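You operate a simulated robot arm through the tools that you are given. There is no shell and no other tool. Be economical: measure what you need, move in short steps, check, and stop when the job is done.

You are at the controls of a simulated robot arm. One attempt, no reset.

TASK
Tray the folded blank, then feed and fold the flat one.
Fine: folded blank clear of the clamp and into the tray; feed to guide and stop, guard shut, one fold with the hand clear.
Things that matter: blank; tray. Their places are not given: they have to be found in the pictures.

The check looks at the end state, three seconds after you hand in, the way a careful person would. Anything else that was tipped, shoved, dropped, spilled or broken makes it a failure.

THE ROBOT
A 7-joint arm with a two-finger parallel gripper, fixed in place. Base frame: the origin is at the foot of the arm, x ahead of it, y to its left, z up; the work surface is at about z = 0. Units: mm, degrees, N and s.
With the tool pointing down near the work surface it reaches from about 240 to 620 mm from the base axis. Its first joint turns from -66.0 to 66.0 degrees. Payload 2.6 kg.
The tool frame sits at the grasp point between the pads (the TCP): z along the fingers, y along the line on which they close. The tips reach 30 mm beyond it. Largest opening 94 mm; finger width 28, thickness 10; the body of the gripper, 50 by 96 mm, starts 55 mm behind the TCP.
Orientation is that of the tool frame in the base frame, as a unit quaternion [x, y, z, w]. With the fingers straight down and closing along the base's y, the tool's x points along the base's -x, its y along +y and its z along -z.

THE INTERFACE
- The arm moves only by the tool send_rows. Its arguments are lists of equal length, an entry for each row: "translation": the shift along the tool's x, y, z in units of 500 mm (1.0 is 500 mm), a list of three; "rot": the turn, a rotation vector about the tool's x, y, z in units of 90 degrees (1.0 is 90 degrees), a list of three; "grip": the gripper command, from -1 (fully open) to 1 (shut), values between in proportion. In form: {"translation": [[x, y, z], ...], "rot": [[wx, wy, wz], ...], "grip": [grip, ...]}. A call has 1 to 12 rows; each row is the pose to reach, as a shift and turn from the pose commanded when the call began, along the tool's axes at that moment. A call with a number of a shift or a turn outside -1 to 1 is refused whole. Each row takes 0.2 s and may step no farther than 50 mm and 8.6 degrees from the row before; otherwise, or with a gripper value out of range, the whole call is refused. A pose out of reach is approached as far as the arm can. The call stops where the force on the tool passes 40 N (or 10 N more than at its start, if that is more) or the arm is blocked; 0.2 s more then pass. The fingers move at their own pace (about 72 mm/s each) and stop on an object; they squeeze with about 33 N. The grip force told is the motor's: it shows also when the fingers shut on nothing. Time passes only in rows, and 0.2 s behind the last, so rows that repeat a pose let the fingers close. It gives the time, the measured TCP pose, the force on the tool (base axes), the opening and the grip force at its end, in the units of the frame above (readings bear some noise).
- Cameras (640 x 400 px; columns grow to the right, rows downward): "scene" is fixed at [28.3, 424.8, 570.7]; the picture's right is [-0.85, -0.53, 0.00], its down [-0.27, 0.42, -0.86] and it looks along [0.46, -0.73, -0.50] (base axes); focal length 328 px, centre (320, 200). "wrist" rides on the gripper at [-37, 0, -58] in the tool frame; the picture's right is [0.00, -1.00, 0.00], its down [0.97, 0.00, -0.24] and it looks along [0.24, 0.00, 0.97] (tool axes); focal length 218 px, centre (320, 200).
- grab_frame(camera): a new picture of that camera. No time passes.
- measure_at(camera, pixels): for up to 12 pixels [column, row] of the newest picture of that camera ("zoom" is the newest enlarged one), the place [x, y, z] in the base frame of the surface seen there, good to about 2 mm. No time passes.
- close_up(camera, box): a new picture of the part [left, top, right, bottom] of that camera's present view, enlarged. No time passes.
- hand_in(): hands the job in; it is judged then, once.

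Work in short steps. Measure before you move; look again where a grasp or a placing could have gone wrong, and mend it. You have 80 turns and 34 pictures in all, those below and enlarged ones among them. Open the gripper and draw the arm clear of the work before you hand the job in, unless the task says otherwise; then end with one line.

The tools are called as name(argument=value, ...) on one line, values as JSON. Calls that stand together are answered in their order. send_rows: Moves the arm, as the interface text tells. Its arguments: {"type":"object","properties":{"translation":{"type":"array"},"rot":{"type":"array"},"grip":{"type":"array"}},"required":["translation","rot","grip"]} The other tools are called the same way: grab_frame (camera) takes a picture; measure_at (camera, pixels) gives the place of the surface under pixels of a picture; close_up (camera, box) takes an enlarged picture of a part of a camera's view; hand_in () hands the job in.

At the start:

```text
time: 0.0
position: [263.6, -283.5, 230.8]
tcp_rot: [0.0, 1.0, 0.0, 0.0]
ft_force: [0.0, 0.2, 0.7]
grip_width: 93.9
grasp_force: 0.0
```

scene: 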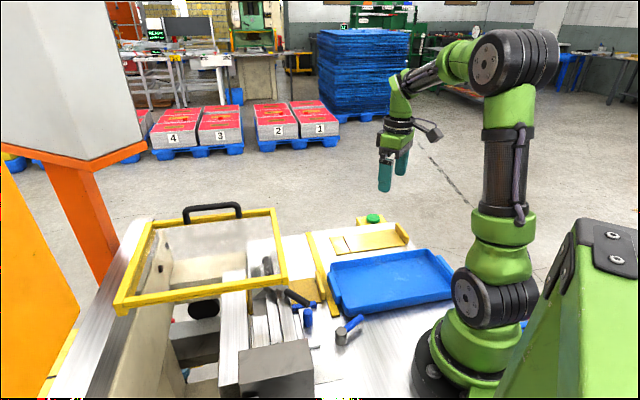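
wrist: 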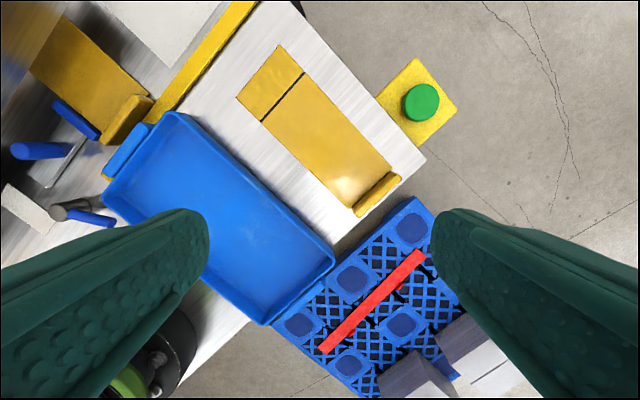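

The scene picture shows a machine with a raised yellow guard (~200,260), blue levers (~305,315), a tray (~390,280), a flat blank (~370,240) and a green button (373,218). I enlarge these areas.

close_up(camera="scene", box=[220, 200, 460, 350])

close_up(camera="scene", box=[100, 190, 356, 398])

close_up(camera="wrist", box=[0, 0, 240, 240])

```text
2.67 times, centred on (340, 275) of scene
```

zoom: 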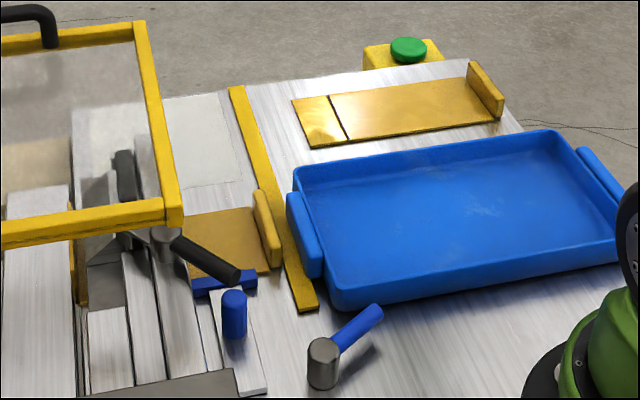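

```text
1.92 times, centred on (228, 294) of scene
```

zoom: 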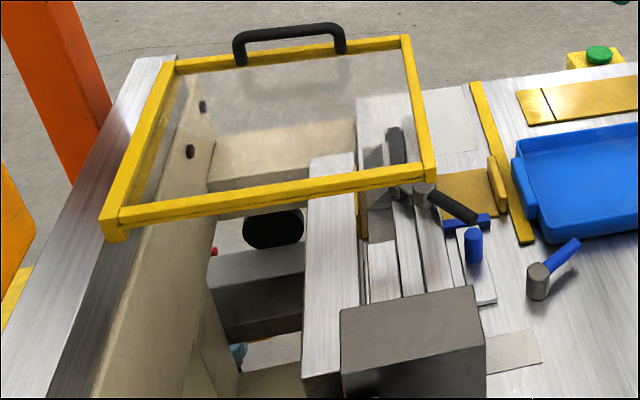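

```text
1.67 times, centred on (120, 120) of wrist
```

zoom: 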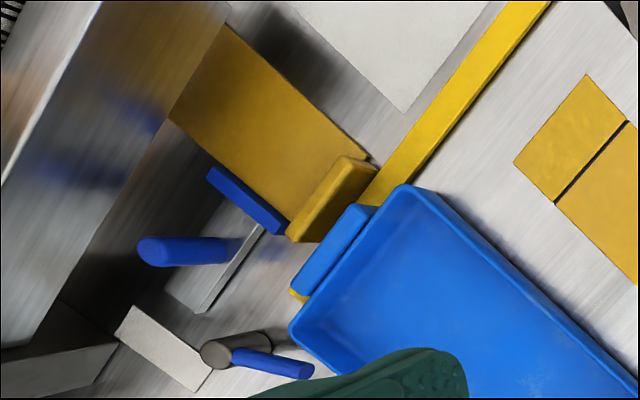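

I measure the parts seen in the last enlargement (wrist), and the blanks, tray, button and guard in the scene picture.

measure_at(camera="zoom", pixels=[[230, 28], [172, 115], [365, 160], [285, 222], [350, 165], [300, 235], [215, 175], [275, 222], [150, 250], [225, 250], [215, 352], [305, 370]])

measure_at(camera="zoom", pixels=[[400, 108], [535, 10], [370, 190], [515, 160], [588, 78], [555, 198], [625, 125], [400, 190], [292, 325], [180, 300], [160, 345], [60, 60]])

measure_at(camera="wrist", pixels=[[240, 97], [280, 47], [355, 212], [398, 178], [420, 102], [175, 115], [330, 255], [265, 320], [220, 220], [378, 195], [262, 120], [303, 73]])

measure_at(camera="scene", pixels=[[212, 207], [270, 212], [284, 282], [120, 306], [268, 266], [288, 293], [306, 305], [308, 318], [300, 335], [232, 290], [260, 310], [275, 350]])

```text
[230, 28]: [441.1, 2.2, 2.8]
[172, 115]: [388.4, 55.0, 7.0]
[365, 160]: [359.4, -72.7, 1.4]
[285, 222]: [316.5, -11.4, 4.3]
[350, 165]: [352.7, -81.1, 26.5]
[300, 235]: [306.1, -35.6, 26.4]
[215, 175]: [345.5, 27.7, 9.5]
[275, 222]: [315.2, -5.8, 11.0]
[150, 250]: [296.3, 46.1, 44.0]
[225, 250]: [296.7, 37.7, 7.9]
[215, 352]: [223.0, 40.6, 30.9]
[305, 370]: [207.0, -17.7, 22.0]
```

```text
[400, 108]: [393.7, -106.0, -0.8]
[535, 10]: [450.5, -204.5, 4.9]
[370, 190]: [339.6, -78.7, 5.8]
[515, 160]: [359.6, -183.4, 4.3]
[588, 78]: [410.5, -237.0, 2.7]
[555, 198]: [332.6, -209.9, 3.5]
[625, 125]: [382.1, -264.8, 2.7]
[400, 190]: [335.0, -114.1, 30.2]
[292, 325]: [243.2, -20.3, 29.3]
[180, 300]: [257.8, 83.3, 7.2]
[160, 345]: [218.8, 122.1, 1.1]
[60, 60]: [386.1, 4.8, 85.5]
```

```text
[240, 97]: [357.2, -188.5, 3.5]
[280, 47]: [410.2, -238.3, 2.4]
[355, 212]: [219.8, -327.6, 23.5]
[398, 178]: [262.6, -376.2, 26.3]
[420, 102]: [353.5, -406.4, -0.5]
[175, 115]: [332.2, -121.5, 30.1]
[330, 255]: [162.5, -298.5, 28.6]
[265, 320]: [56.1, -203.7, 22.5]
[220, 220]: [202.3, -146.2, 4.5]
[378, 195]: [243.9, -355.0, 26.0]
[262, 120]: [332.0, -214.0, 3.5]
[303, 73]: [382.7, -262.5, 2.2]
```

```text
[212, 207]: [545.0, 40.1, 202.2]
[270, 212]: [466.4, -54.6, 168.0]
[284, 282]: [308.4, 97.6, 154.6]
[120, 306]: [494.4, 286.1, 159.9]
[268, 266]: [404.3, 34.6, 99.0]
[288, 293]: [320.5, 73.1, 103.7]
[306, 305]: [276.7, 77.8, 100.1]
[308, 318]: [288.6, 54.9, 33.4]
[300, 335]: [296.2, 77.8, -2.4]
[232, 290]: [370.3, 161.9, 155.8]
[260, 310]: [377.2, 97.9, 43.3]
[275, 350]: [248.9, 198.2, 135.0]
```

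In machine axes (a = (x+y)/√2 feeding inward, b = (x−y)/√2 across) the flat blank spans a −80…121, b 385…458 and the clamped one sits at b 233…308. I raise the arm, turn it 45° to the machine's axes and look down at the clamp.

send_rows(translation=[[-0.022, 0.068, -0.04], [-0.044, 0.136, -0.08], [-0.066, 0.204, -0.12], [-0.089, 0.271, -0.16], [-0.111, 0.339, -0.2], [-0.133, 0.407, -0.24]], rot=[[0, 0, 0.0833], [0, 0, 0.1667], [0, 0, 0.25], [0, 0, 0.3333], [0, 0, 0.4167], [0, 0, 0.5]], grip=[-1, -1, -1, -1, -1, -1])

grab_frame(camera="wrist")

```text
time: 1.4
position: [328.7, -79.7, 352.5]
tcp_rot: [0.384, 0.923, 0.0, 0.0]
ft_force: [0.9, -0.2, -0.4]
grip_width: 93.8
grasp_force: 0.0
```

```text
28 pictures are left
```

wrist: 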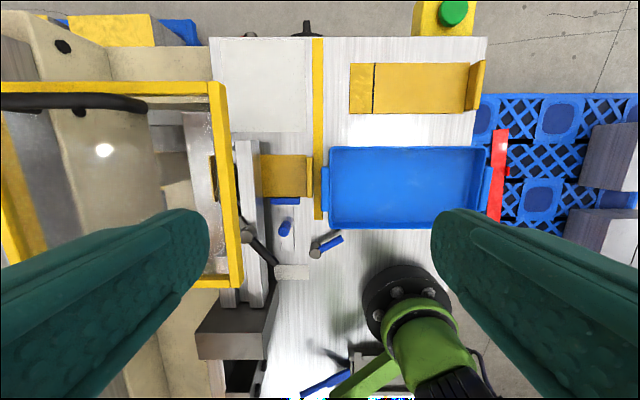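

The view is aligned now; I enlarge the clamp region around (250,200) and the guard.

close_up(camera="wrist", box=[170, 130, 362, 280])

close_up(camera="wrist", box=[0, 0, 330, 206])

```text
2.67 times, centred on (266, 205) of wrist
```

zoom: 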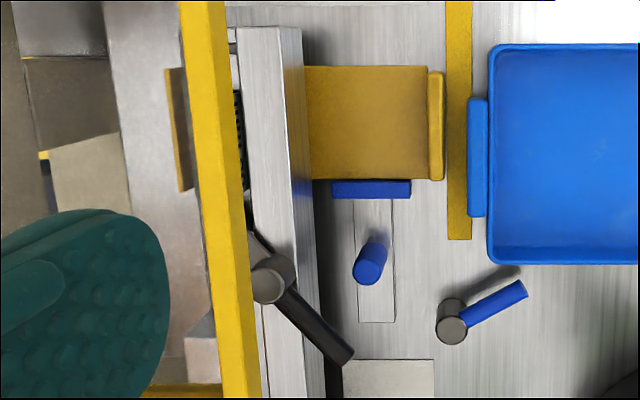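

```text
1.94 times, centred on (165, 103) of wrist
```

zoom: 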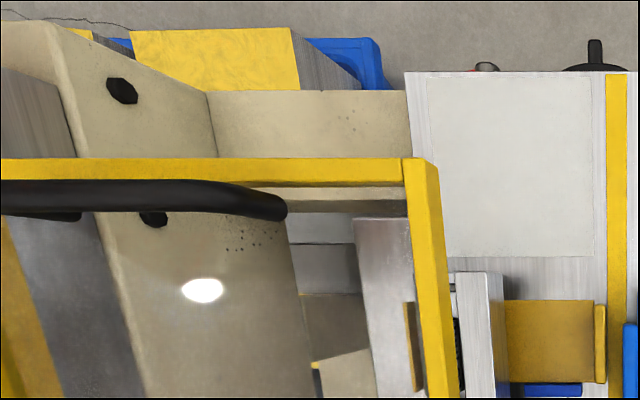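

I measure the guard frame, flange and clamp points in the newest enlargement and the wrist picture.

measure_at(camera="zoom", pixels=[[420, 180], [445, 385], [20, 168], [150, 195], [275, 205], [408, 340], [418, 385], [465, 300], [495, 285], [455, 290], [390, 300], [330, 330]])

measure_at(camera="wrist", pixels=[[225, 105], [238, 270], [247, 236], [272, 262], [258, 200], [242, 160], [262, 135], [306, 27], [250, 30], [305, 179], [317, 210], [275, 178]])

measure_at(camera="wrist", pixels=[[241, 165], [260, 182], [262, 190], [245, 222], [250, 240], [228, 282], [305, 160], [302, 193], [262, 155], [288, 204], [309, 157], [309, 196]])

```text
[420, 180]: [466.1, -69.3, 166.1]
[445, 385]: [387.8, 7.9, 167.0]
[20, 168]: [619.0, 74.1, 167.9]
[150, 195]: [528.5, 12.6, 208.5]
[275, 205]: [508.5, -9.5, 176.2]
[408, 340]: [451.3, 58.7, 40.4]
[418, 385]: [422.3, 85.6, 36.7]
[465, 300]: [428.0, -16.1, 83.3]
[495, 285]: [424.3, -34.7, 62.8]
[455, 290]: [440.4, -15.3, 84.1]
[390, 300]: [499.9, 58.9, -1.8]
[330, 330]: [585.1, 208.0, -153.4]
```

```text
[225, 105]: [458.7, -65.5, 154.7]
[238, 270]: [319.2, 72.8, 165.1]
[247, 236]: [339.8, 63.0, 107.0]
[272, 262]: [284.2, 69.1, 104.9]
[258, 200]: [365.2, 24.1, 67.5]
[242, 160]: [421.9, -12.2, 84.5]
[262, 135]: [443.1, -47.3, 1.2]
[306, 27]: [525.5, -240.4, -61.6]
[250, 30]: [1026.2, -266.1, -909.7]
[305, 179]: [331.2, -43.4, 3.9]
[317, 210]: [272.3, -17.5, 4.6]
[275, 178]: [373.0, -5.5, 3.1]
```

```text
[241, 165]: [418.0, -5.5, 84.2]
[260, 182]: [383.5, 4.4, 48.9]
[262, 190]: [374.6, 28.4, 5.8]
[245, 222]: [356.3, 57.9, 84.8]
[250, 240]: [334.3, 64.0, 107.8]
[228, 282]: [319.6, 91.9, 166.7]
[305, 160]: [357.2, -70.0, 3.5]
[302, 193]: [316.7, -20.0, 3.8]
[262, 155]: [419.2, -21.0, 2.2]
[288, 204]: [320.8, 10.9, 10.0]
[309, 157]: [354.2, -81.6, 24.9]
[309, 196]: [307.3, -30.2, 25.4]
```

The flange stands at a≈360 behind the clamp beam (beam end b≈315, top z 84, black lever hub near a 285, b 195, z 107). I tilt the tool 50° toward the clamp to look in from the front and see whether it is pressing.

send_rows(translation=[[-0.012, -0.013, 0.043], [-0.023, -0.026, 0.086], [-0.035, -0.039, 0.129], [-0.047, -0.053, 0.171], [-0.059, -0.066, 0.214], [-0.07, -0.079, 0.257], [-0.082, -0.092, 0.3]], rot=[[-0.08, 0, 0], [-0.16, 0, 0], [-0.24, 0, 0], [-0.32, 0, 0], [-0.4, 0, 0], [-0.48, 0, 0], [-0.56, 0, 0]], grip=[-1, -1, -1, -1, -1, -1, -1])

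grab_frame(camera="wrist")

```text
time: 3.0
position: [324.9, -140.3, 200.5]
tcp_rot: [0.347, 0.835, 0.394, 0.164]
ft_force: [-1.1, -0.6, -0.9]
grip_width: 94.2
grasp_force: 0.0
```

```text
25 pictures are left
```

wrist: 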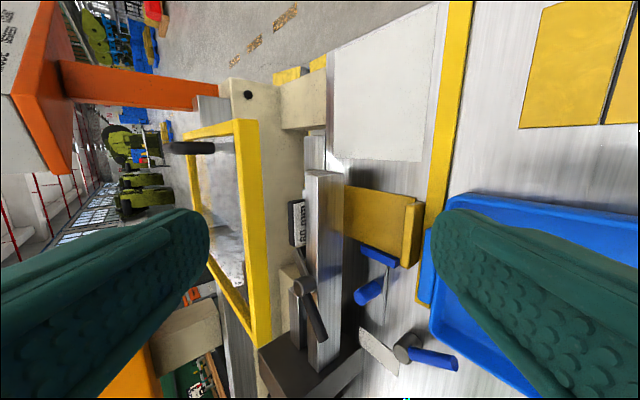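

close_up(camera="wrist", box=[240, 120, 440, 370])

```text
1.60 times, centred on (340, 245) of wrist
```

zoom: 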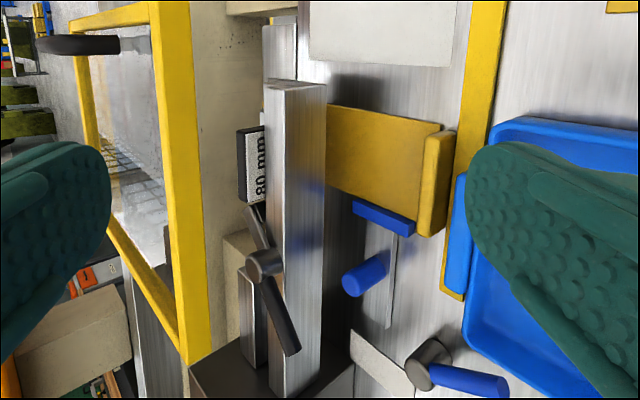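

A display ("…80 mm") sits behind the beam; I enlarge it and the pale plate near the blue lever.

close_up(camera="wrist", box=[275, 180, 339, 260])

measure_at(camera="wrist", pixels=[[297, 222], [303, 210], [316, 178], [330, 172], [336, 178], [303, 286], [325, 330], [296, 258], [376, 345], [408, 345], [440, 360], [372, 298]])

```text
5.00 times, centred on (307, 220) of wrist
```

zoom: 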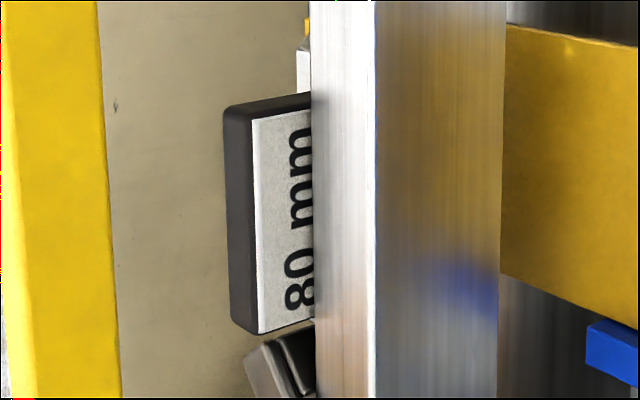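

```text
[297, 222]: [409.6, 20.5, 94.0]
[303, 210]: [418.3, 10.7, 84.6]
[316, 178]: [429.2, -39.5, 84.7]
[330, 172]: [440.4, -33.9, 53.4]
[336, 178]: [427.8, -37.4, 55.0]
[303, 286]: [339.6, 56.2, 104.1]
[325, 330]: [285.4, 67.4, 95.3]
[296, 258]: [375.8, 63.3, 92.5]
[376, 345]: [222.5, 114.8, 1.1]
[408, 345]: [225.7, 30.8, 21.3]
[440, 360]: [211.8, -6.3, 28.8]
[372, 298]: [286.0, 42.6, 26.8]
```

The label text may continue behind the beam, so I move to a steeper view nearer the beam, staying under/before the guard bar (a≈285, z 160).

send_rows(translation=[[0.02, 0.03, 0.036], [0.04, 0.06, 0.072], [0.06, 0.089, 0.108]], rot=[[0.073, 0, 0], [0.147, 0, 0], [0.22, 0, 0]], grip=[-1, -1, -1])

grab_frame(camera="wrist")

```text
time: 3.8
position: [355.4, -70.4, 199.7]
tcp_rot: [0.369, 0.891, 0.243, 0.102]
ft_force: [-0.4, 0.5, 0.4]
grip_width: 94.0
grasp_force: 0.0
```

```text
22 pictures are left
```

wrist: 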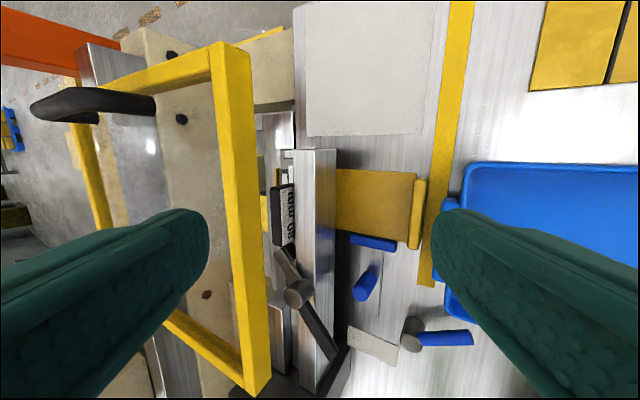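

close_up(camera="wrist", box=[250, 140, 346, 320])

```text
2.22 times, centred on (298, 230) of wrist
```

zoom: 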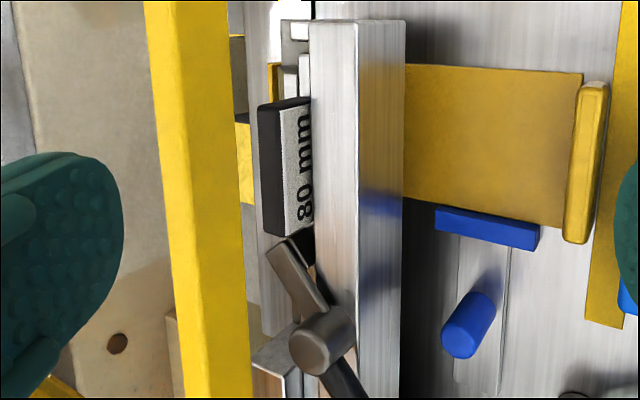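

I measure beam front-face lower edge, the lever parts and the flange in this enlargement to judge the clamp's gap.

measure_at(camera="zoom", pixels=[[365, 130], [385, 130], [398, 130], [402, 130], [410, 130], [398, 300], [395, 380], [325, 345], [290, 270], [245, 165], [273, 80], [335, 60]])

measure_at(camera="wrist", pixels=[[335, 350], [296, 292], [322, 338], [280, 350], [300, 385], [247, 70], [262, 380], [150, 98], [38, 115], [78, 95], [210, 60], [240, 200]])

measure_at(camera="zoom", pixels=[[590, 100], [572, 235], [585, 165], [605, 165], [440, 215], [535, 240], [470, 310], [295, 30], [305, 70], [290, 100], [300, 150], [240, 60]])

```text
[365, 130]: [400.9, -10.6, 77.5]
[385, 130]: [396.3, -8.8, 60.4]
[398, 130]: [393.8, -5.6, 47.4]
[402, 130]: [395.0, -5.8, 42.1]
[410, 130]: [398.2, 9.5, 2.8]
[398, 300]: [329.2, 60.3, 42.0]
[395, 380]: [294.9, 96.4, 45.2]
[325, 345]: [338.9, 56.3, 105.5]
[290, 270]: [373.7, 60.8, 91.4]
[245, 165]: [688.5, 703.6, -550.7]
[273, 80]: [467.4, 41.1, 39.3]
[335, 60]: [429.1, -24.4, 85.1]
```

```text
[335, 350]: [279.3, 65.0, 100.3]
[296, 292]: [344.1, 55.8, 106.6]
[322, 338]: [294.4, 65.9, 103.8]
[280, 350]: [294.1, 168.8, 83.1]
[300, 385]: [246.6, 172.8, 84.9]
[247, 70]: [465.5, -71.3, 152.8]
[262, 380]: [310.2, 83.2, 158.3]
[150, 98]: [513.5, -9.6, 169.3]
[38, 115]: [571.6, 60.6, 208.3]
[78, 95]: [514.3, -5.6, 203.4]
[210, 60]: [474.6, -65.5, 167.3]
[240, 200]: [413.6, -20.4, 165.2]
```

```text
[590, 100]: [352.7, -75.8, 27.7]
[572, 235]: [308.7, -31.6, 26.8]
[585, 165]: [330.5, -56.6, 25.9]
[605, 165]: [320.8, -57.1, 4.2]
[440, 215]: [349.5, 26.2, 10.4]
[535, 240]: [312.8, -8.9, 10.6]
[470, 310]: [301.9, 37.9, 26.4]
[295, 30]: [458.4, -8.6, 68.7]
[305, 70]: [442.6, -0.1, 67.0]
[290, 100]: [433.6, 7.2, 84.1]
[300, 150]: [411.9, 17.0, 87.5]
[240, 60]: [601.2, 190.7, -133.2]
```

The front bar's lower edge is at z≈42, so the clamp appears raised above a flange about 40 high. I look horizontally under it from the front to be sure.

send_rows(translation=[[0, -0.042, 0.0034], [0, -0.084, 0.0069], [0, -0.126, 0.0103], [0, -0.167, 0.0137], [0, -0.209, 0.0171], [0, -0.251, 0.0206], [0, -0.293, 0.024]], rot=[[-0.0757, 0, 0], [-0.1514, 0, 0], [-0.2271, 0, 0], [-0.3029, 0, 0], [-0.3786, 0, 0], [-0.4543, 0, 0], [-0.53, 0, 0]], grip=[-1, -1, -1, -1, -1, -1, -1])

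close_up(camera="wrist", box=[210, 60, 450, 330])

```text
time: 5.4
position: [268.3, -155.6, 114.9]
tcp_rot: [0.296, 0.716, 0.584, 0.242]
ft_force: [0.3, -0.5, -0.1]
grip_width: 94.0
grasp_force: 0.2
```

```text
1.48 times, centred on (330, 195) of wrist
```

zoom: 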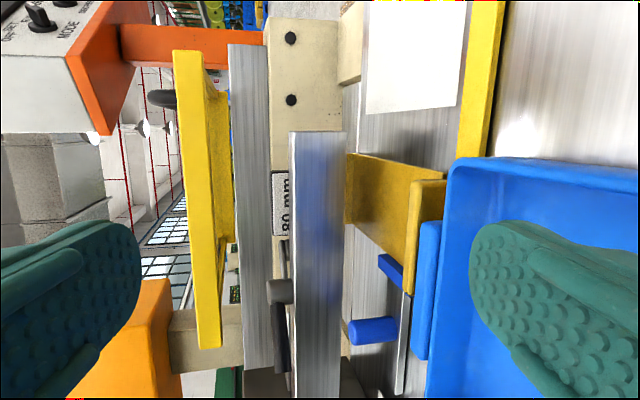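

I enlarge the gap under the bar and measure the flange top and the bar's lower edge.

close_up(camera="wrist", box=[315, 100, 375, 210])

```text
3.64 times, centred on (345, 155) of wrist
```

zoom: 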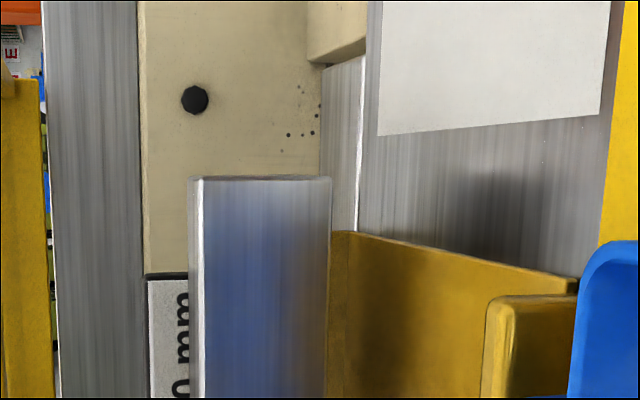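

measure_at(camera="zoom", pixels=[[338, 300], [332, 300], [329, 300], [345, 300], [360, 300], [325, 300], [340, 240], [340, 120], [358, 150], [335, 180], [90, 200], [175, 330]])

```text
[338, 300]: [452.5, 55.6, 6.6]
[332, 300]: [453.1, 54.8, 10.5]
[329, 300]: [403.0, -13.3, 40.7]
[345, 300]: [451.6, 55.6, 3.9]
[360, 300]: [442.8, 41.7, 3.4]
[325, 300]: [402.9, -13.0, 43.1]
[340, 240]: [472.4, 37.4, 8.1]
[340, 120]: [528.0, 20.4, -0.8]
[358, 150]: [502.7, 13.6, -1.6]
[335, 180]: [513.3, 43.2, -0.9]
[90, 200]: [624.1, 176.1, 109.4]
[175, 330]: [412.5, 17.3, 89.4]
```

The flange runs at a≈359 with only a millimetre or so under the bar (z≈41), so I'll take the folded blank out sideways (+b), where the bed is open. First I go upright above its tab to measure it and the tray handle.

send_rows(translation=[[0.005, 0.016, 0.018], [0.01, 0.032, 0.036], [0.014, 0.047, 0.053], [0.019, 0.063, 0.071], [0.024, 0.079, 0.089], [0.028, 0.094, 0.106], [0.033, 0.11, 0.124], [0.038, 0.126, 0.142], [0.043, 0.142, 0.16], [0.047, 0.157, 0.177], [0.052, 0.173, 0.195]], rot=[[0.079, 0, 0], [0.158, 0, 0], [0.237, 0, 0], [0.316, 0, 0], [0.395, 0, 0], [0.475, 0, 0], [0.554, 0, 0], [0.633, 0, 0], [0.712, 0, 0], [0.791, 0, 0], [0.87, 0, 0]], grip=[-1, -1, -1, -1, -1, -1, -1, -1, -1, -1, -1])

grab_frame(camera="wrist")

```text
time: 7.8
position: [331.1, -57.7, 181.2]
tcp_rot: [0.383, 0.924, -0.001, 0.0]
ft_force: [0.3, 0.3, 0.2]
grip_width: 93.7
grasp_force: 0.1
```

```text
18 pictures are left
```

wrist: 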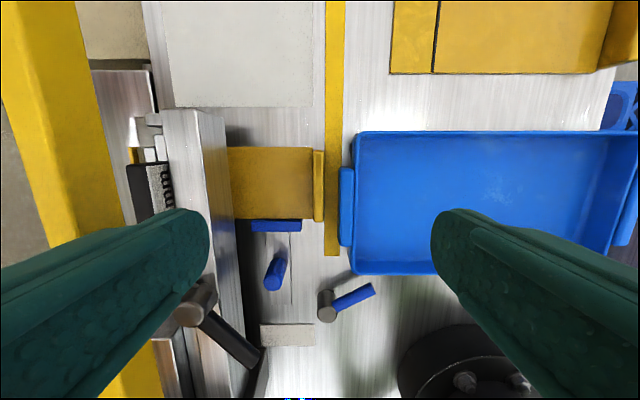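

I measure tab edges (≈314–325, 150–222), tray handle (≈340–354, 168–246) and the beam's end (≈145–200,110).

measure_at(camera="wrist", pixels=[[316, 185], [323, 185], [319, 152], [319, 219], [341, 200], [347, 172], [347, 243], [356, 200], [308, 185], [240, 150], [182, 112], [153, 116]])

measure_at(camera="wrist", pixels=[[136, 150], [150, 152], [160, 142], [144, 130], [150, 90], [100, 85], [252, 222], [300, 224], [275, 275], [327, 305], [356, 140], [630, 140]])

```text
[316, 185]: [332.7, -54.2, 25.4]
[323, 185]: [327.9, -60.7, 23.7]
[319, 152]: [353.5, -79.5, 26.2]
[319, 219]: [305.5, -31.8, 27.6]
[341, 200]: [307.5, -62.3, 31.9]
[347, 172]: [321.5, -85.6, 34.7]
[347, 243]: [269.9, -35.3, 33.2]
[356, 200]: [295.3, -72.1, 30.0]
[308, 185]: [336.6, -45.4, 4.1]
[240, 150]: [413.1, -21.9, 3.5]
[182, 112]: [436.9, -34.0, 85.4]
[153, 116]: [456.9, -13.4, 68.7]
```

```text
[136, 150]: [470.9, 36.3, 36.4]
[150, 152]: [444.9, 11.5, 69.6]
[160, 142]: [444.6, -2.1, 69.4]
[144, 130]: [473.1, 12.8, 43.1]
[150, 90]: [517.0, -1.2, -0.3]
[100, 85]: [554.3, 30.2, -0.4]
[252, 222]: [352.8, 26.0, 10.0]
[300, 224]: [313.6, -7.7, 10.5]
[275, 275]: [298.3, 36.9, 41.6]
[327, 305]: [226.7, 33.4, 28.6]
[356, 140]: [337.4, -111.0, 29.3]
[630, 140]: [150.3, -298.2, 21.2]
```

Tab centre is at a≈193, b≈272, top z 27; the tray handle (a 173, z 34, b 216…288) leaves just 14 mm in front of it. I grip the tab at its free +b end (b≈304), beyond the handle, with the gripper part-open; first go down to just above.

send_rows(translation=[[-0.029, 0, 0.06], [-0.058, 0, 0.12], [-0.058, 0, 0.18], [-0.058, 0, 0.23], [-0.058, 0, 0.23]], rot=[[0, 0, 0], [0, 0, 0], [0, 0, 0], [0, 0, 0], [0, 0, 0]], grip=[0.36, 0.36, 0.36, 0.36, 0.36])

grab_frame(camera="wrist")

```text
time: 9.0
position: [352.1, -79.2, 64.0]
tcp_rot: [0.382, 0.924, 0.0, 0.0]
ft_force: [0.5, -0.3, -0.1]
grip_width: 30.1
grasp_force: 0.0
```

```text
17 pictures are left
```

wrist: 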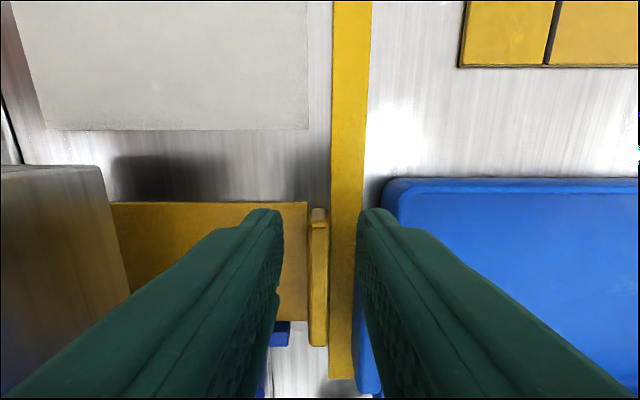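

Fingers (281 and 358) straddle the tab (≈318) and clear the tray rim (385). I descend 26 mm and close.

send_rows(translation=[[0, 0, 0.018], [0, 0, 0.036], [0, 0, 0.052], [0, 0, 0.052], [0, 0, 0.052], [0, 0, 0.052]], rot=[[0, 0, 0], [0, 0, 0], [0, 0, 0], [0, 0, 0], [0, 0, 0], [0, 0, 0]], grip=[0.36, 0.36, 0.36, 0.6, 1, 1])

```text
time: 10.4
position: [352.3, -76.9, 38.0]
tcp_rot: [0.382, 0.924, 0.0, 0.0]
ft_force: [0.8, 2.4, -0.2]
grip_width: 10.7
grasp_force: 33.6
```

The tab is held (10.7 mm, 33.6 N). I slide it 15 mm sideways (+b) and watch the force.

send_rows(translation=[[-0.01, 0, 0], [-0.02, 0, 0], [-0.03, 0, 0]], rot=[[0, 0, 0], [0, 0, 0], [0, 0, 0]], grip=[1, 1, 1])

grab_frame(camera="wrist")

```text
time: 11.2
position: [361.9, -88.7, 39.5]
tcp_rot: [0.382, 0.924, -0.001, 0.0]
ft_force: [0.4, 2.5, 0.0]
grip_width: 10.7
grasp_force: 32.7
```

```text
16 pictures are left
```

wrist: 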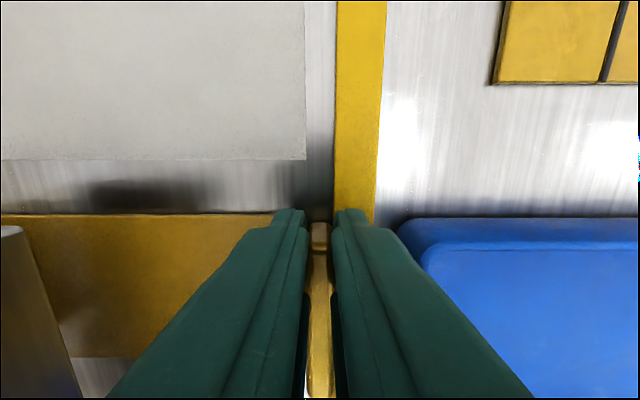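

It follows without resistance (2.5 N) and stays straight. I slide on another 80 mm.

send_rows(translation=[[-0.02, 0, 0], [-0.04, 0, 0], [-0.06, 0, 0], [-0.08, 0, 0], [-0.1, 0, 0], [-0.12, 0, 0], [-0.14, 0, 0], [-0.16, 0, 0]], rot=[[0, 0, 0], [0, 0, 0], [0, 0, 0], [0, 0, 0], [0, 0, 0], [0, 0, 0], [0, 0, 0], [0, 0, 0]], grip=[1, 1, 1, 1, 1, 1, 1, 1])

grab_frame(camera="scene")

```text
time: 13.0
position: [418.8, -144.3, 40.0]
tcp_rot: [0.382, 0.924, 0.0, 0.0]
ft_force: [4.9, 10.1, -0.2]
grip_width: 10.8
grasp_force: 33.5
```

```text
15 pictures are left
```

scene: 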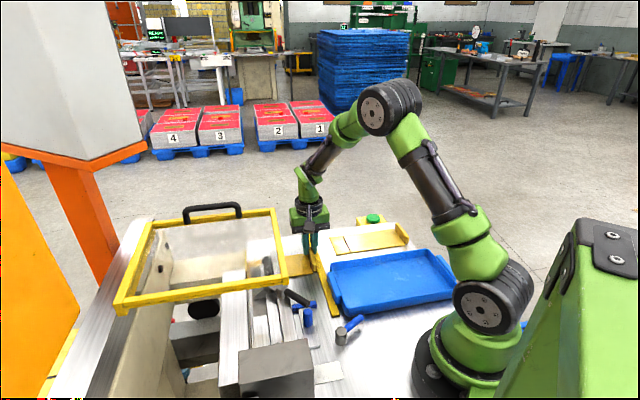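

Force along a has crept to about 10 N. I look from the wrist to see whether the flange is past the beam's end before going on.

grab_frame(camera="wrist")

```text
14 pictures are left
```

wrist: 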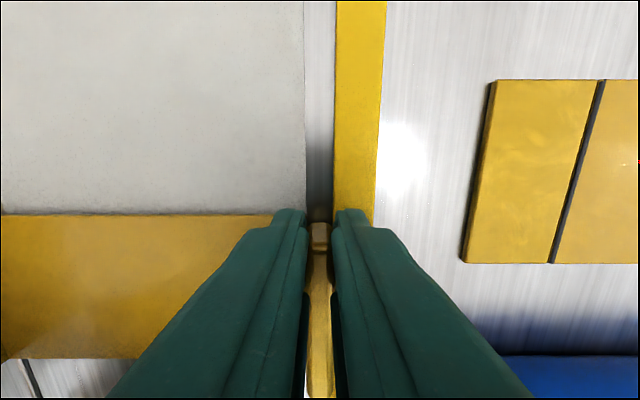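

Blank is straight and clear; I slide 15 mm more, then regrip the tab at its middle, now away from the tray handle.

send_rows(translation=[[-0.015, 0, 0], [-0.03, 0, 0], [-0.03, 0, 0], [-0.03, 0, 0], [0.0, 0, 0], [0.03, 0, 0], [0.03, 0, 0], [0.03, 0, 0], [0.03, 0, 0]], rot=[[0, 0, 0], [0, 0, 0], [0, 0, 0], [0, 0, 0], [0, 0, 0], [0, 0, 0], [0, 0, 0], [0, 0, 0], [0, 0, 0]], grip=[1, 1, 0.4, 0.4, 0.4, 0.4, 1, 1, 1])

```text
time: 15.0
position: [408.9, -132.5, 38.5]
tcp_rot: [0.382, 0.924, -0.001, 0.0]
ft_force: [2.6, 2.4, 0.7]
grip_width: 10.7
grasp_force: 33.2
```

Regripped at the tab's middle (10.7 mm, 33 N). I lift 40 mm and look for sag.

send_rows(translation=[[0, 0, -0.02], [0, 0, -0.04], [0, 0, -0.06], [0, 0, -0.08]], rot=[[0, 0, 0], [0, 0, 0], [0, 0, 0], [0, 0, 0]], grip=[1, 1, 1, 1])

grab_frame(camera="wrist")

```text
time: 16.0
position: [408.7, -133.2, 79.5]
tcp_rot: [0.382, 0.924, 0.0, 0.0]
ft_force: [0.7, 0.1, -0.3]
grip_width: 11.3
grasp_force: 33.3
```

```text
13 pictures are left
```

wrist: 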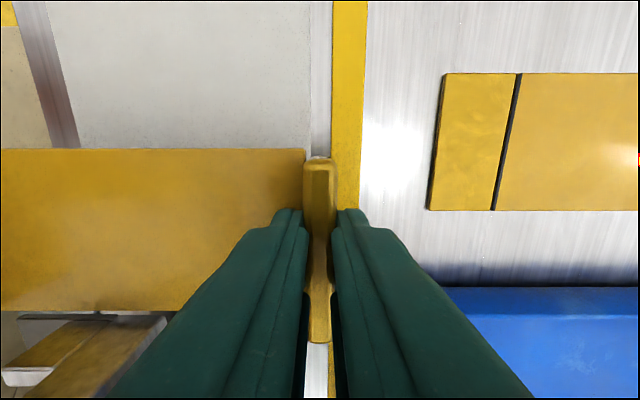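

The blank hangs level. I lift a little more, draw it back along −a past the beam, then over the tray.

send_rows(translation=[[0, 0, -0.04], [0, -0.06, -0.05], [0, -0.13, -0.05], [0, -0.2, -0.05], [0, -0.26, -0.05], [0.05, -0.303, -0.05], [0.1, -0.346, -0.05], [0.15, -0.389, -0.05], [0.2, -0.432, -0.05], [0.256, -0.474, -0.05], [0.256, -0.474, -0.05]], rot=[[0, 0, 0], [0, 0, 0], [0, 0, 0], [0, 0, 0], [0, 0, 0], [0, 0, 0], [0, 0, 0], [0, 0, 0], [0, 0, 0], [0, 0, 0], [0, 0, 0]], grip=[1, 1, 1, 1, 1, 1, 1, 1, 1, 1, 1])

grab_frame(camera="scene")

```text
time: 18.4
position: [147.2, -210.5, 105.1]
tcp_rot: [0.382, 0.924, 0.0, 0.0]
ft_force: [0.4, -0.4, -0.8]
grip_width: 10.7
grasp_force: 32.7
```

```text
12 pictures are left
```

scene: 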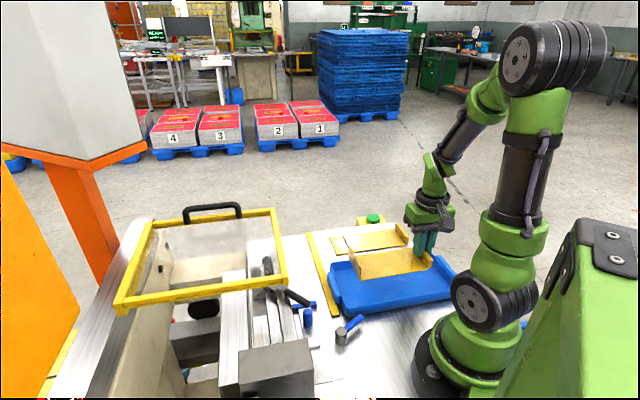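

The blank is over the tray, centred. I lower it to about z 44, where its base meets the tray floor.

send_rows(translation=[[0, 0, 0.04], [0, 0, 0.08], [0, 0, 0.11], [0, 0, 0.118], [0, 0, 0.123]], rot=[[0, 0, 0], [0, 0, 0], [0, 0, 0], [0, 0, 0], [0, 0, 0]], grip=[1, 1, 1, 1, 1])

```text
time: 19.6
position: [149.2, -211.5, 42.7]
tcp_rot: [0.383, 0.924, 0.001, 0.0]
ft_force: [-0.3, -0.2, 0.1]
grip_width: 10.6
grasp_force: 32.8
```

No contact yet (0.1 N); I lower 2 mm more, then open and rise.

send_rows(translation=[[0, 0, 0.002], [0, 0, 0.004]], rot=[[0, 0, 0], [0, 0, 0]], grip=[1, 1])

send_rows(translation=[[0, 0, 0], [0, 0, 0], [0, 0, -0.06], [0, 0, -0.14], [0, 0, -0.22]], rot=[[0, 0, 0], [0, 0, 0], [0, 0, 0], [0, 0, 0], [0, 0, 0]], grip=[0.4, 0.4, 0.4, 0.4, 0.4])

grab_frame(camera="wrist")

```text
time: 20.2
position: [150.3, -210.7, 43.0]
tcp_rot: [0.382, 0.924, 0.0, 0.001]
ft_force: [-7.3, 2.2, 26.7]
grip_width: 10.8
grasp_force: 32.8
```

```text
time: 21.4
position: [150.4, -211.6, 150.5]
tcp_rot: [0.382, 0.924, 0.0, 0.001]
ft_force: [0.2, 1.2, 0.4]
grip_width: 28.2
grasp_force: 0.0
```

```text
11 pictures are left
```

wrist: 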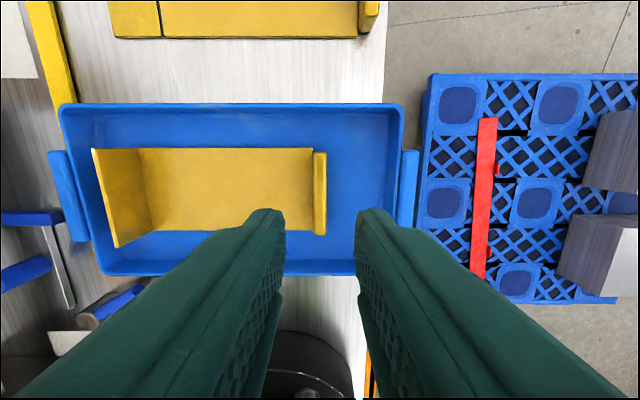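

The folded blank lies well inside the tray. Before feeding, I enlarge the guard in the scene view to learn how it closes.

close_up(camera="scene", box=[100, 195, 310, 330])

```text
2.96 times, centred on (205, 262) of scene
```

zoom: 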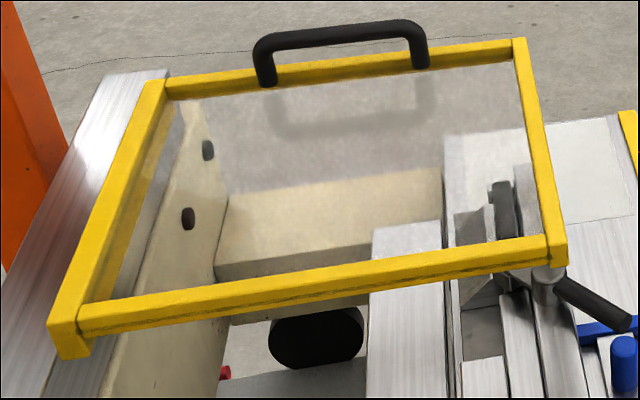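

I measure the plank beneath the guard's left bar, the guard corners, its handle and the bodies under it.

measure_at(camera="zoom", pixels=[[120, 90], [20, 320], [150, 100], [60, 330], [70, 350], [520, 45], [555, 240], [340, 35], [265, 75], [420, 60], [340, 70], [300, 290]])

measure_at(camera="zoom", pixels=[[405, 240], [405, 320], [503, 200], [470, 240], [520, 300], [555, 320], [480, 375], [320, 335], [540, 280], [610, 310], [515, 190], [475, 215]])

```text
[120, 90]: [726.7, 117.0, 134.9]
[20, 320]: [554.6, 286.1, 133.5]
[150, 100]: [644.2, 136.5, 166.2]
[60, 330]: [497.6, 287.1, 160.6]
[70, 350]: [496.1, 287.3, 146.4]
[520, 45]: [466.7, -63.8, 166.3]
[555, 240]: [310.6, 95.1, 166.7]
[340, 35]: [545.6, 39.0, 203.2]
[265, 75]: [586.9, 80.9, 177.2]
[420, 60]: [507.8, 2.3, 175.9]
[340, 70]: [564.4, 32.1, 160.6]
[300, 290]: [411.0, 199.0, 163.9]
```

```text
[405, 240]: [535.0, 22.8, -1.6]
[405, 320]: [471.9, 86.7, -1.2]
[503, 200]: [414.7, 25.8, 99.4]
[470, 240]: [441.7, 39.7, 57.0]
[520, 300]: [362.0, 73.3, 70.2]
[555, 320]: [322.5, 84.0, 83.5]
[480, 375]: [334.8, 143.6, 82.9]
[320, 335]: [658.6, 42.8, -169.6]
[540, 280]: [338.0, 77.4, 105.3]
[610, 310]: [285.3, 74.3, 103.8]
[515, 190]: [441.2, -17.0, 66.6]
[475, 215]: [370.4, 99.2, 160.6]
```

The guard is a flat horizontal frame (z≈166) with a handle on its +b bar (a≈413, b≈358, z≈205); I'll probe it after the feed. Now I move over the flat blank's tab (a≈−79, b≈421).

send_rows(translation=[[-0.08, -0.017, 0], [-0.16, -0.034, 0], [-0.24, -0.051, 0.02], [-0.33, -0.069, 0.05], [-0.33, -0.069, 0.08]], rot=[[0, 0, 0], [0, 0, 0], [0, 0, 0], [0, 0, 0], [0, 0, 0]], grip=[0.3, 0.3, 0.3, 0.3, 0.3])

grab_frame(camera="wrist")

```text
time: 22.6
position: [240.4, -354.9, 111.0]
tcp_rot: [0.382, 0.924, 0.0, 0.0]
ft_force: [0.2, 0.0, -0.3]
grip_width: 32.9
grasp_force: 0.1
```

```text
9 pictures are left
```

wrist: 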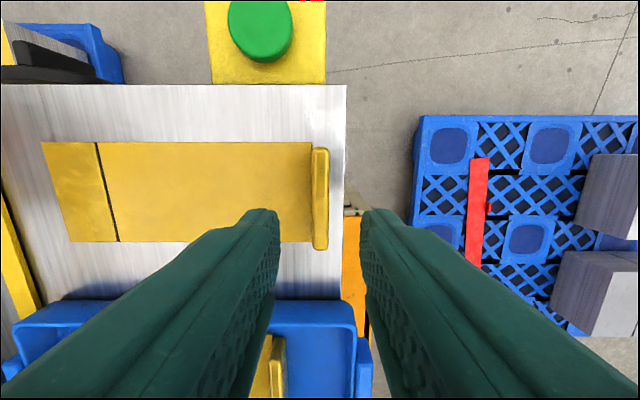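

I measure the tab (≈320,150–250), blank corners and the green button (260,30).

measure_at(camera="wrist", pixels=[[314, 200], [326, 200], [320, 152], [320, 246], [43, 144], [70, 240], [99, 144], [118, 240], [260, 30], [240, 45], [280, 15], [308, 240]])

```text
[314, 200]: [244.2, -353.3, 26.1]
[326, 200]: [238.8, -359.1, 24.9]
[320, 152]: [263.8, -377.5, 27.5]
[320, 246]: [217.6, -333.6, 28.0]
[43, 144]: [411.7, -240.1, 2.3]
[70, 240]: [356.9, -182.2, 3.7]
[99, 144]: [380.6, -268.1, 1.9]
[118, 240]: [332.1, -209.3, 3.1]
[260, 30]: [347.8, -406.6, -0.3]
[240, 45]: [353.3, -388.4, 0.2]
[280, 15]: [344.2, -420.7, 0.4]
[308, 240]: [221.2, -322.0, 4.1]
```

TCP (a −81, b 421) is right over the tab's centre. I descend to z 38, close and lift 40 mm.

send_rows(translation=[[0, 0, 0.05], [0, 0, 0.1], [0, 0, 0.13], [0, 0, 0.146], [0, 0, 0.146], [0, 0, 0.146], [0, 0, 0.146], [0, 0, 0.12], [0, 0, 0.08]], rot=[[0, 0, 0], [0, 0, 0], [0, 0, 0], [0, 0, 0], [0, 0, 0], [0, 0, 0], [0, 0, 0], [0, 0, 0], [0, 0, 0]], grip=[0.3, 0.3, 0.3, 0.3, 0.7, 1, 1, 1, 1])

```text
time: 24.6
position: [243.0, -352.4, 71.9]
tcp_rot: [0.383, 0.924, 0.0, 0.001]
ft_force: [-0.7, -0.1, -0.2]
grip_width: 10.9
grasp_force: 32.9
```

Held (10.9 mm). I carry it along +a at b≈385, beside the beam's open end, stopping about 6 mm short of the stop position.

send_rows(translation=[[0.01, 0.076, 0], [0.02, 0.152, 0], [0.03, 0.227, 0], [0.04, 0.303, 0], [0.05, 0.379, 0], [0.06, 0.454, 0], [0.072, 0.53, 0], [0.072, 0.53, 0.03], [0.072, 0.53, 0.06]], rot=[[0, 0, 0], [0, 0, 0], [0, 0, 0], [0, 0, 0], [0, 0, 0], [0, 0, 0], [0, 0, 0], [0, 0, 0], [0, 0, 0]], grip=[1, 1, 1, 1, 1, 1, 1, 1, 1])

grab_frame(camera="wrist")

```text
time: 26.6
position: [404.5, -139.5, 41.2]
tcp_rot: [0.384, 0.923, 0.001, 0.002]
ft_force: [-7.4, 3.5, 27.7]
grip_width: 11.1
grasp_force: 33.6
```

```text
8 pictures are left
```

wrist: 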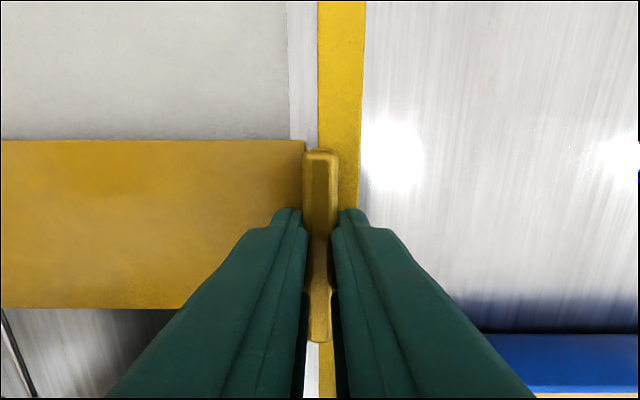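

The tab rests on the yellow strip's edge (27 N), so I lift 3 mm, go 4 mm forward, set down, then regrip the tab near its +b end.

send_rows(translation=[[0, 0, -0.008], [0, 0.008, -0.008], [0, 0.008, 0.001], [0, 0.008, 0.001], [0, 0.008, 0.001], [-0.03, 0.008, 0.001], [-0.062, 0.008, 0.001], [-0.062, 0.008, 0.001], [-0.062, 0.008, 0.001], [-0.062, 0.008, 0.001]], rot=[[0, 0, 0], [0, 0, 0], [0, 0, 0], [0, 0, 0], [0, 0, 0], [0, 0, 0], [0, 0, 0], [0, 0, 0], [0, 0, 0], [0, 0, 0]], grip=[1, 1, 1, 0.5, 0.5, 0.5, 0.5, 1, 1, 1])

```text
time: 28.8
position: [427.6, -158.6, 41.6]
tcp_rot: [0.383, 0.924, 0.0, 0.001]
ft_force: [-0.7, 0.1, 0.4]
grip_width: 10.9
grasp_force: 33.4
```

Tab regripped 31 mm off-centre (a 190, b 414.5). I slide the blank 100 mm toward the guide (−b) under the raised clamp.

send_rows(translation=[[0.02, 0, 0], [0.04, 0, 0], [0.06, 0, 0], [0.08, 0, 0], [0.1, 0, 0], [0.12, 0, 0], [0.14, 0, 0], [0.16, 0, 0], [0.18, 0, 0], [0.2, 0, 0]], rot=[[0, 0, 0], [0, 0, 0], [0, 0, 0], [0, 0, 0], [0, 0, 0], [0, 0, 0], [0, 0, 0], [0, 0, 0], [0, 0, 0], [0, 0, 0]], grip=[1, 1, 1, 1, 1, 1, 1, 1, 1, 1])

grab_frame(camera="wrist")

```text
time: 31.0
position: [359.5, -87.2, 40.6]
tcp_rot: [0.381, 0.924, 0.001, 0.0]
ft_force: [-0.1, -1.0, -0.1]
grip_width: 11.1
grasp_force: 33.6
```

```text
7 pictures are left
```

wrist: 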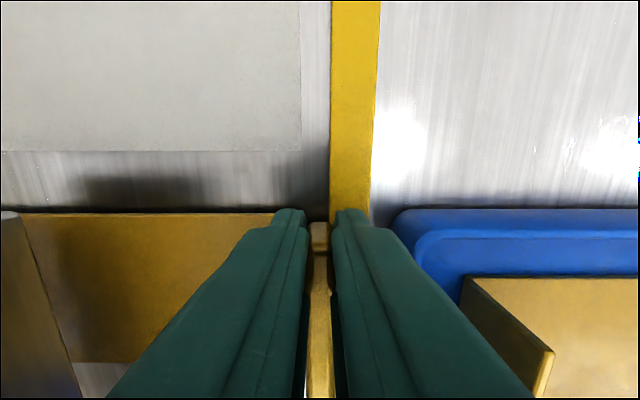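

No resistance; b is 316, about 12 mm from the guide. I creep 9 mm.

send_rows(translation=[[0.006, 0, 0], [0.012, 0, 0], [0.018, 0, 0], [0.018, 0, 0]], rot=[[0, 0, 0], [0, 0, 0], [0, 0, 0], [0, 0, 0]], grip=[1, 1, 1, 1])

send_rows(translation=[[0.002, 0, 0], [0.004, 0, 0], [0.004, 0, 0]], rot=[[0, 0, 0], [0, 0, 0], [0, 0, 0]], grip=[1, 1, 1])

```text
time: 32.0
position: [352.4, -80.4, 39.5]
tcp_rot: [0.383, 0.924, 0.0, 0.0]
ft_force: [0.1, 0.2, 1.0]
grip_width: 10.9
grasp_force: 32.9
```

```text
time: 32.8
position: [350.3, -79.3, 40.3]
tcp_rot: [0.382, 0.924, 0.0, 0.0]
ft_force: [1.4, -0.2, 2.2]
grip_width: 11.0
grasp_force: 33.0
```

Force is only ~1 N at b≈304; I creep two more 1-mm steps, watching for the guide.

send_rows(translation=[[0.002, 0, 0], [0.002, 0, 0]], rot=[[0, 0, 0], [0, 0, 0]], grip=[1, 1])

send_rows(translation=[[0.002, 0, 0], [0.002, 0, 0]], rot=[[0, 0, 0], [0, 0, 0]], grip=[1, 1])

```text
time: 33.4
position: [350.2, -78.2, 40.6]
tcp_rot: [0.383, 0.924, 0.0, 0.001]
ft_force: [0.3, -0.9, 1.1]
grip_width: 11.0
grasp_force: 33.1
```

```text
time: 34.0
position: [349.8, -77.6, 40.1]
tcp_rot: [0.382, 0.924, 0.0, 0.0]
ft_force: [0.5, -0.9, -0.2]
grip_width: 10.5
grasp_force: 33.7
```

Still no guide contact at b≈302; I look at the blank/guide gap from the scene camera.

close_up(camera="scene", box=[280, 255, 344, 315])

```text
6.67 times, centred on (312, 285) of scene
```

zoom: 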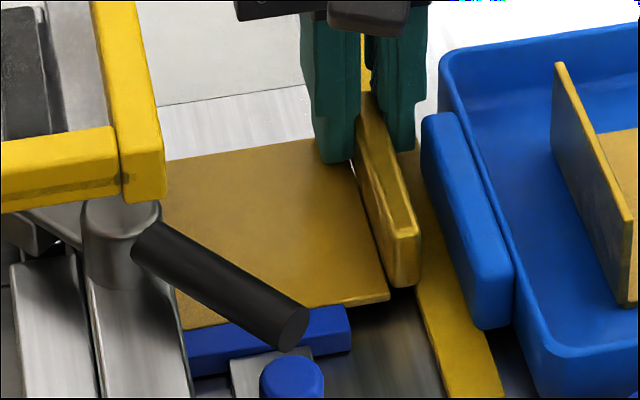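

I measure the blank's near edge and the guide's face in this enlargement.

measure_at(camera="zoom", pixels=[[375, 296], [300, 305], [200, 320], [340, 315], [320, 318], [210, 340], [195, 345], [345, 325], [375, 195], [400, 230], [405, 275], [360, 250]])

```text
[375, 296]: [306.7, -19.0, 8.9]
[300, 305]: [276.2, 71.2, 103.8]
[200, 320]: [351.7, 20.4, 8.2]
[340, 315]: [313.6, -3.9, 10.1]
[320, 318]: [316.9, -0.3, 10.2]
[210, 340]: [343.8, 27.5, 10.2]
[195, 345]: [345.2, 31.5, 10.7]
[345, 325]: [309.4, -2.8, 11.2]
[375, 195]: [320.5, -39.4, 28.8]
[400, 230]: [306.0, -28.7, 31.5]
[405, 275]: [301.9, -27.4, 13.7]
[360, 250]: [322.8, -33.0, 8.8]
```

The blank seems to be held about 4 mm high (z≈8) and a few mm from the guide; I lower it 4 mm onto the bed first.

send_rows(translation=[[0, 0, 0.003], [0, 0, 0.006], [0, 0, 0.008]], rot=[[0, 0, 0], [0, 0, 0], [0, 0, 0]], grip=[1, 1, 1])

```text
time: 34.7
position: [349.2, -79.9, 39.2]
tcp_rot: [0.383, 0.924, 0.001, 0.003]
ft_force: [-3.1, -0.2, 9.9]
grip_width: 11.0
grasp_force: 33.0
stopped in row 3: the force on the tool passed its limit (the readings are from after the stop); the commanded pose is now the measured one
```

It bears on something (likely the strip's edge under the tab) at a 190. I lift 3 mm, advance 3 mm along +a and lower again.

send_rows(translation=[[0, 0, -0.006], [0, 0.004, -0.006], [0, 0.007, -0.006], [0, 0.007, -0.002], [0, 0.007, 0.002]], rot=[[0, 0, 0], [0, 0, 0], [0, 0, 0], [0, 0, 0], [0, 0, 0]], grip=[1, 1, 1, 1, 1])

```text
time: 35.9
position: [353.0, -76.4, 38.3]
tcp_rot: [0.383, 0.924, 0.0, 0.003]
ft_force: [0.4, -0.6, 0.0]
grip_width: 10.7
grasp_force: 33.1
```

Now down at z 38 with no load. I creep toward the guide again.

send_rows(translation=[[0.002, 0, 0.001], [0.004, 0, 0.002], [0.004, 0, 0.002]], rot=[[0, 0, 0], [0, 0, 0], [0, 0, 0]], grip=[1, 1, 1])

send_rows(translation=[[0.002, 0, 0], [0.004, 0, 0], [0.004, 0, 0]], rot=[[0, 0, 0], [0, 0, 0], [0, 0, 0]], grip=[1, 1, 1])

```text
time: 36.7
position: [352.4, -75.7, 38.0]
tcp_rot: [0.383, 0.924, 0.0, 0.003]
ft_force: [4.0, -4.5, 0.9]
grip_width: 10.9
grasp_force: 33.1
```

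```text
time: 37.5
position: [351.0, -74.8, 38.5]
tcp_rot: [0.382, 0.924, 0.0, 0.005]
ft_force: [13.5, -16.9, -1.3]
grip_width: 10.9
grasp_force: 32.6
```

Guide contact is felt (21 N along b). I ease off 1.5 mm in b and push +a in small steps to the stop.

send_rows(translation=[[-0.003, 0, 0], [-0.003, 0.002, 0], [-0.003, 0.004, 0]], rot=[[0, 0, 0], [0, 0, 0], [0, 0, 0]], grip=[1, 1, 1])

send_rows(translation=[[0, 0.002, 0], [0, 0.004, 0]], rot=[[0, 0, 0], [0, 0, 0]], grip=[1, 1])

```text
time: 38.3
position: [352.8, -73.4, 36.8]
tcp_rot: [0.383, 0.924, 0.001, 0.001]
ft_force: [7.5, -16.4, 1.1]
grip_width: 10.9
grasp_force: 32.9
```

```text
time: 38.9
position: [354.0, -71.0, 37.6]
tcp_rot: [0.383, 0.924, 0.001, 0.002]
ft_force: [5.9, -13.3, -0.5]
grip_width: 10.7
grasp_force: 33.0
```

Advancing still (a≈200, only sliding friction of ~5 N along a). I continue in 1–2 mm steps.

send_rows(translation=[[-0.002, 0.003, 0], [-0.002, 0.006, 0]], rot=[[0, 0, 0], [0, 0, 0]], grip=[1, 1])

grab_frame(camera="wrist")

```text
time: 39.5
position: [355.9, -69.1, 37.8]
tcp_rot: [0.383, 0.924, 0.001, -0.001]
ft_force: [0.5, -3.1, -0.2]
grip_width: 10.8
grasp_force: 32.9
```

```text
5 pictures are left
```

wrist: 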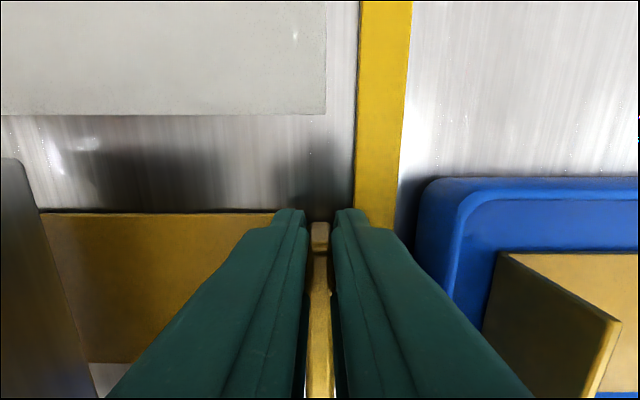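

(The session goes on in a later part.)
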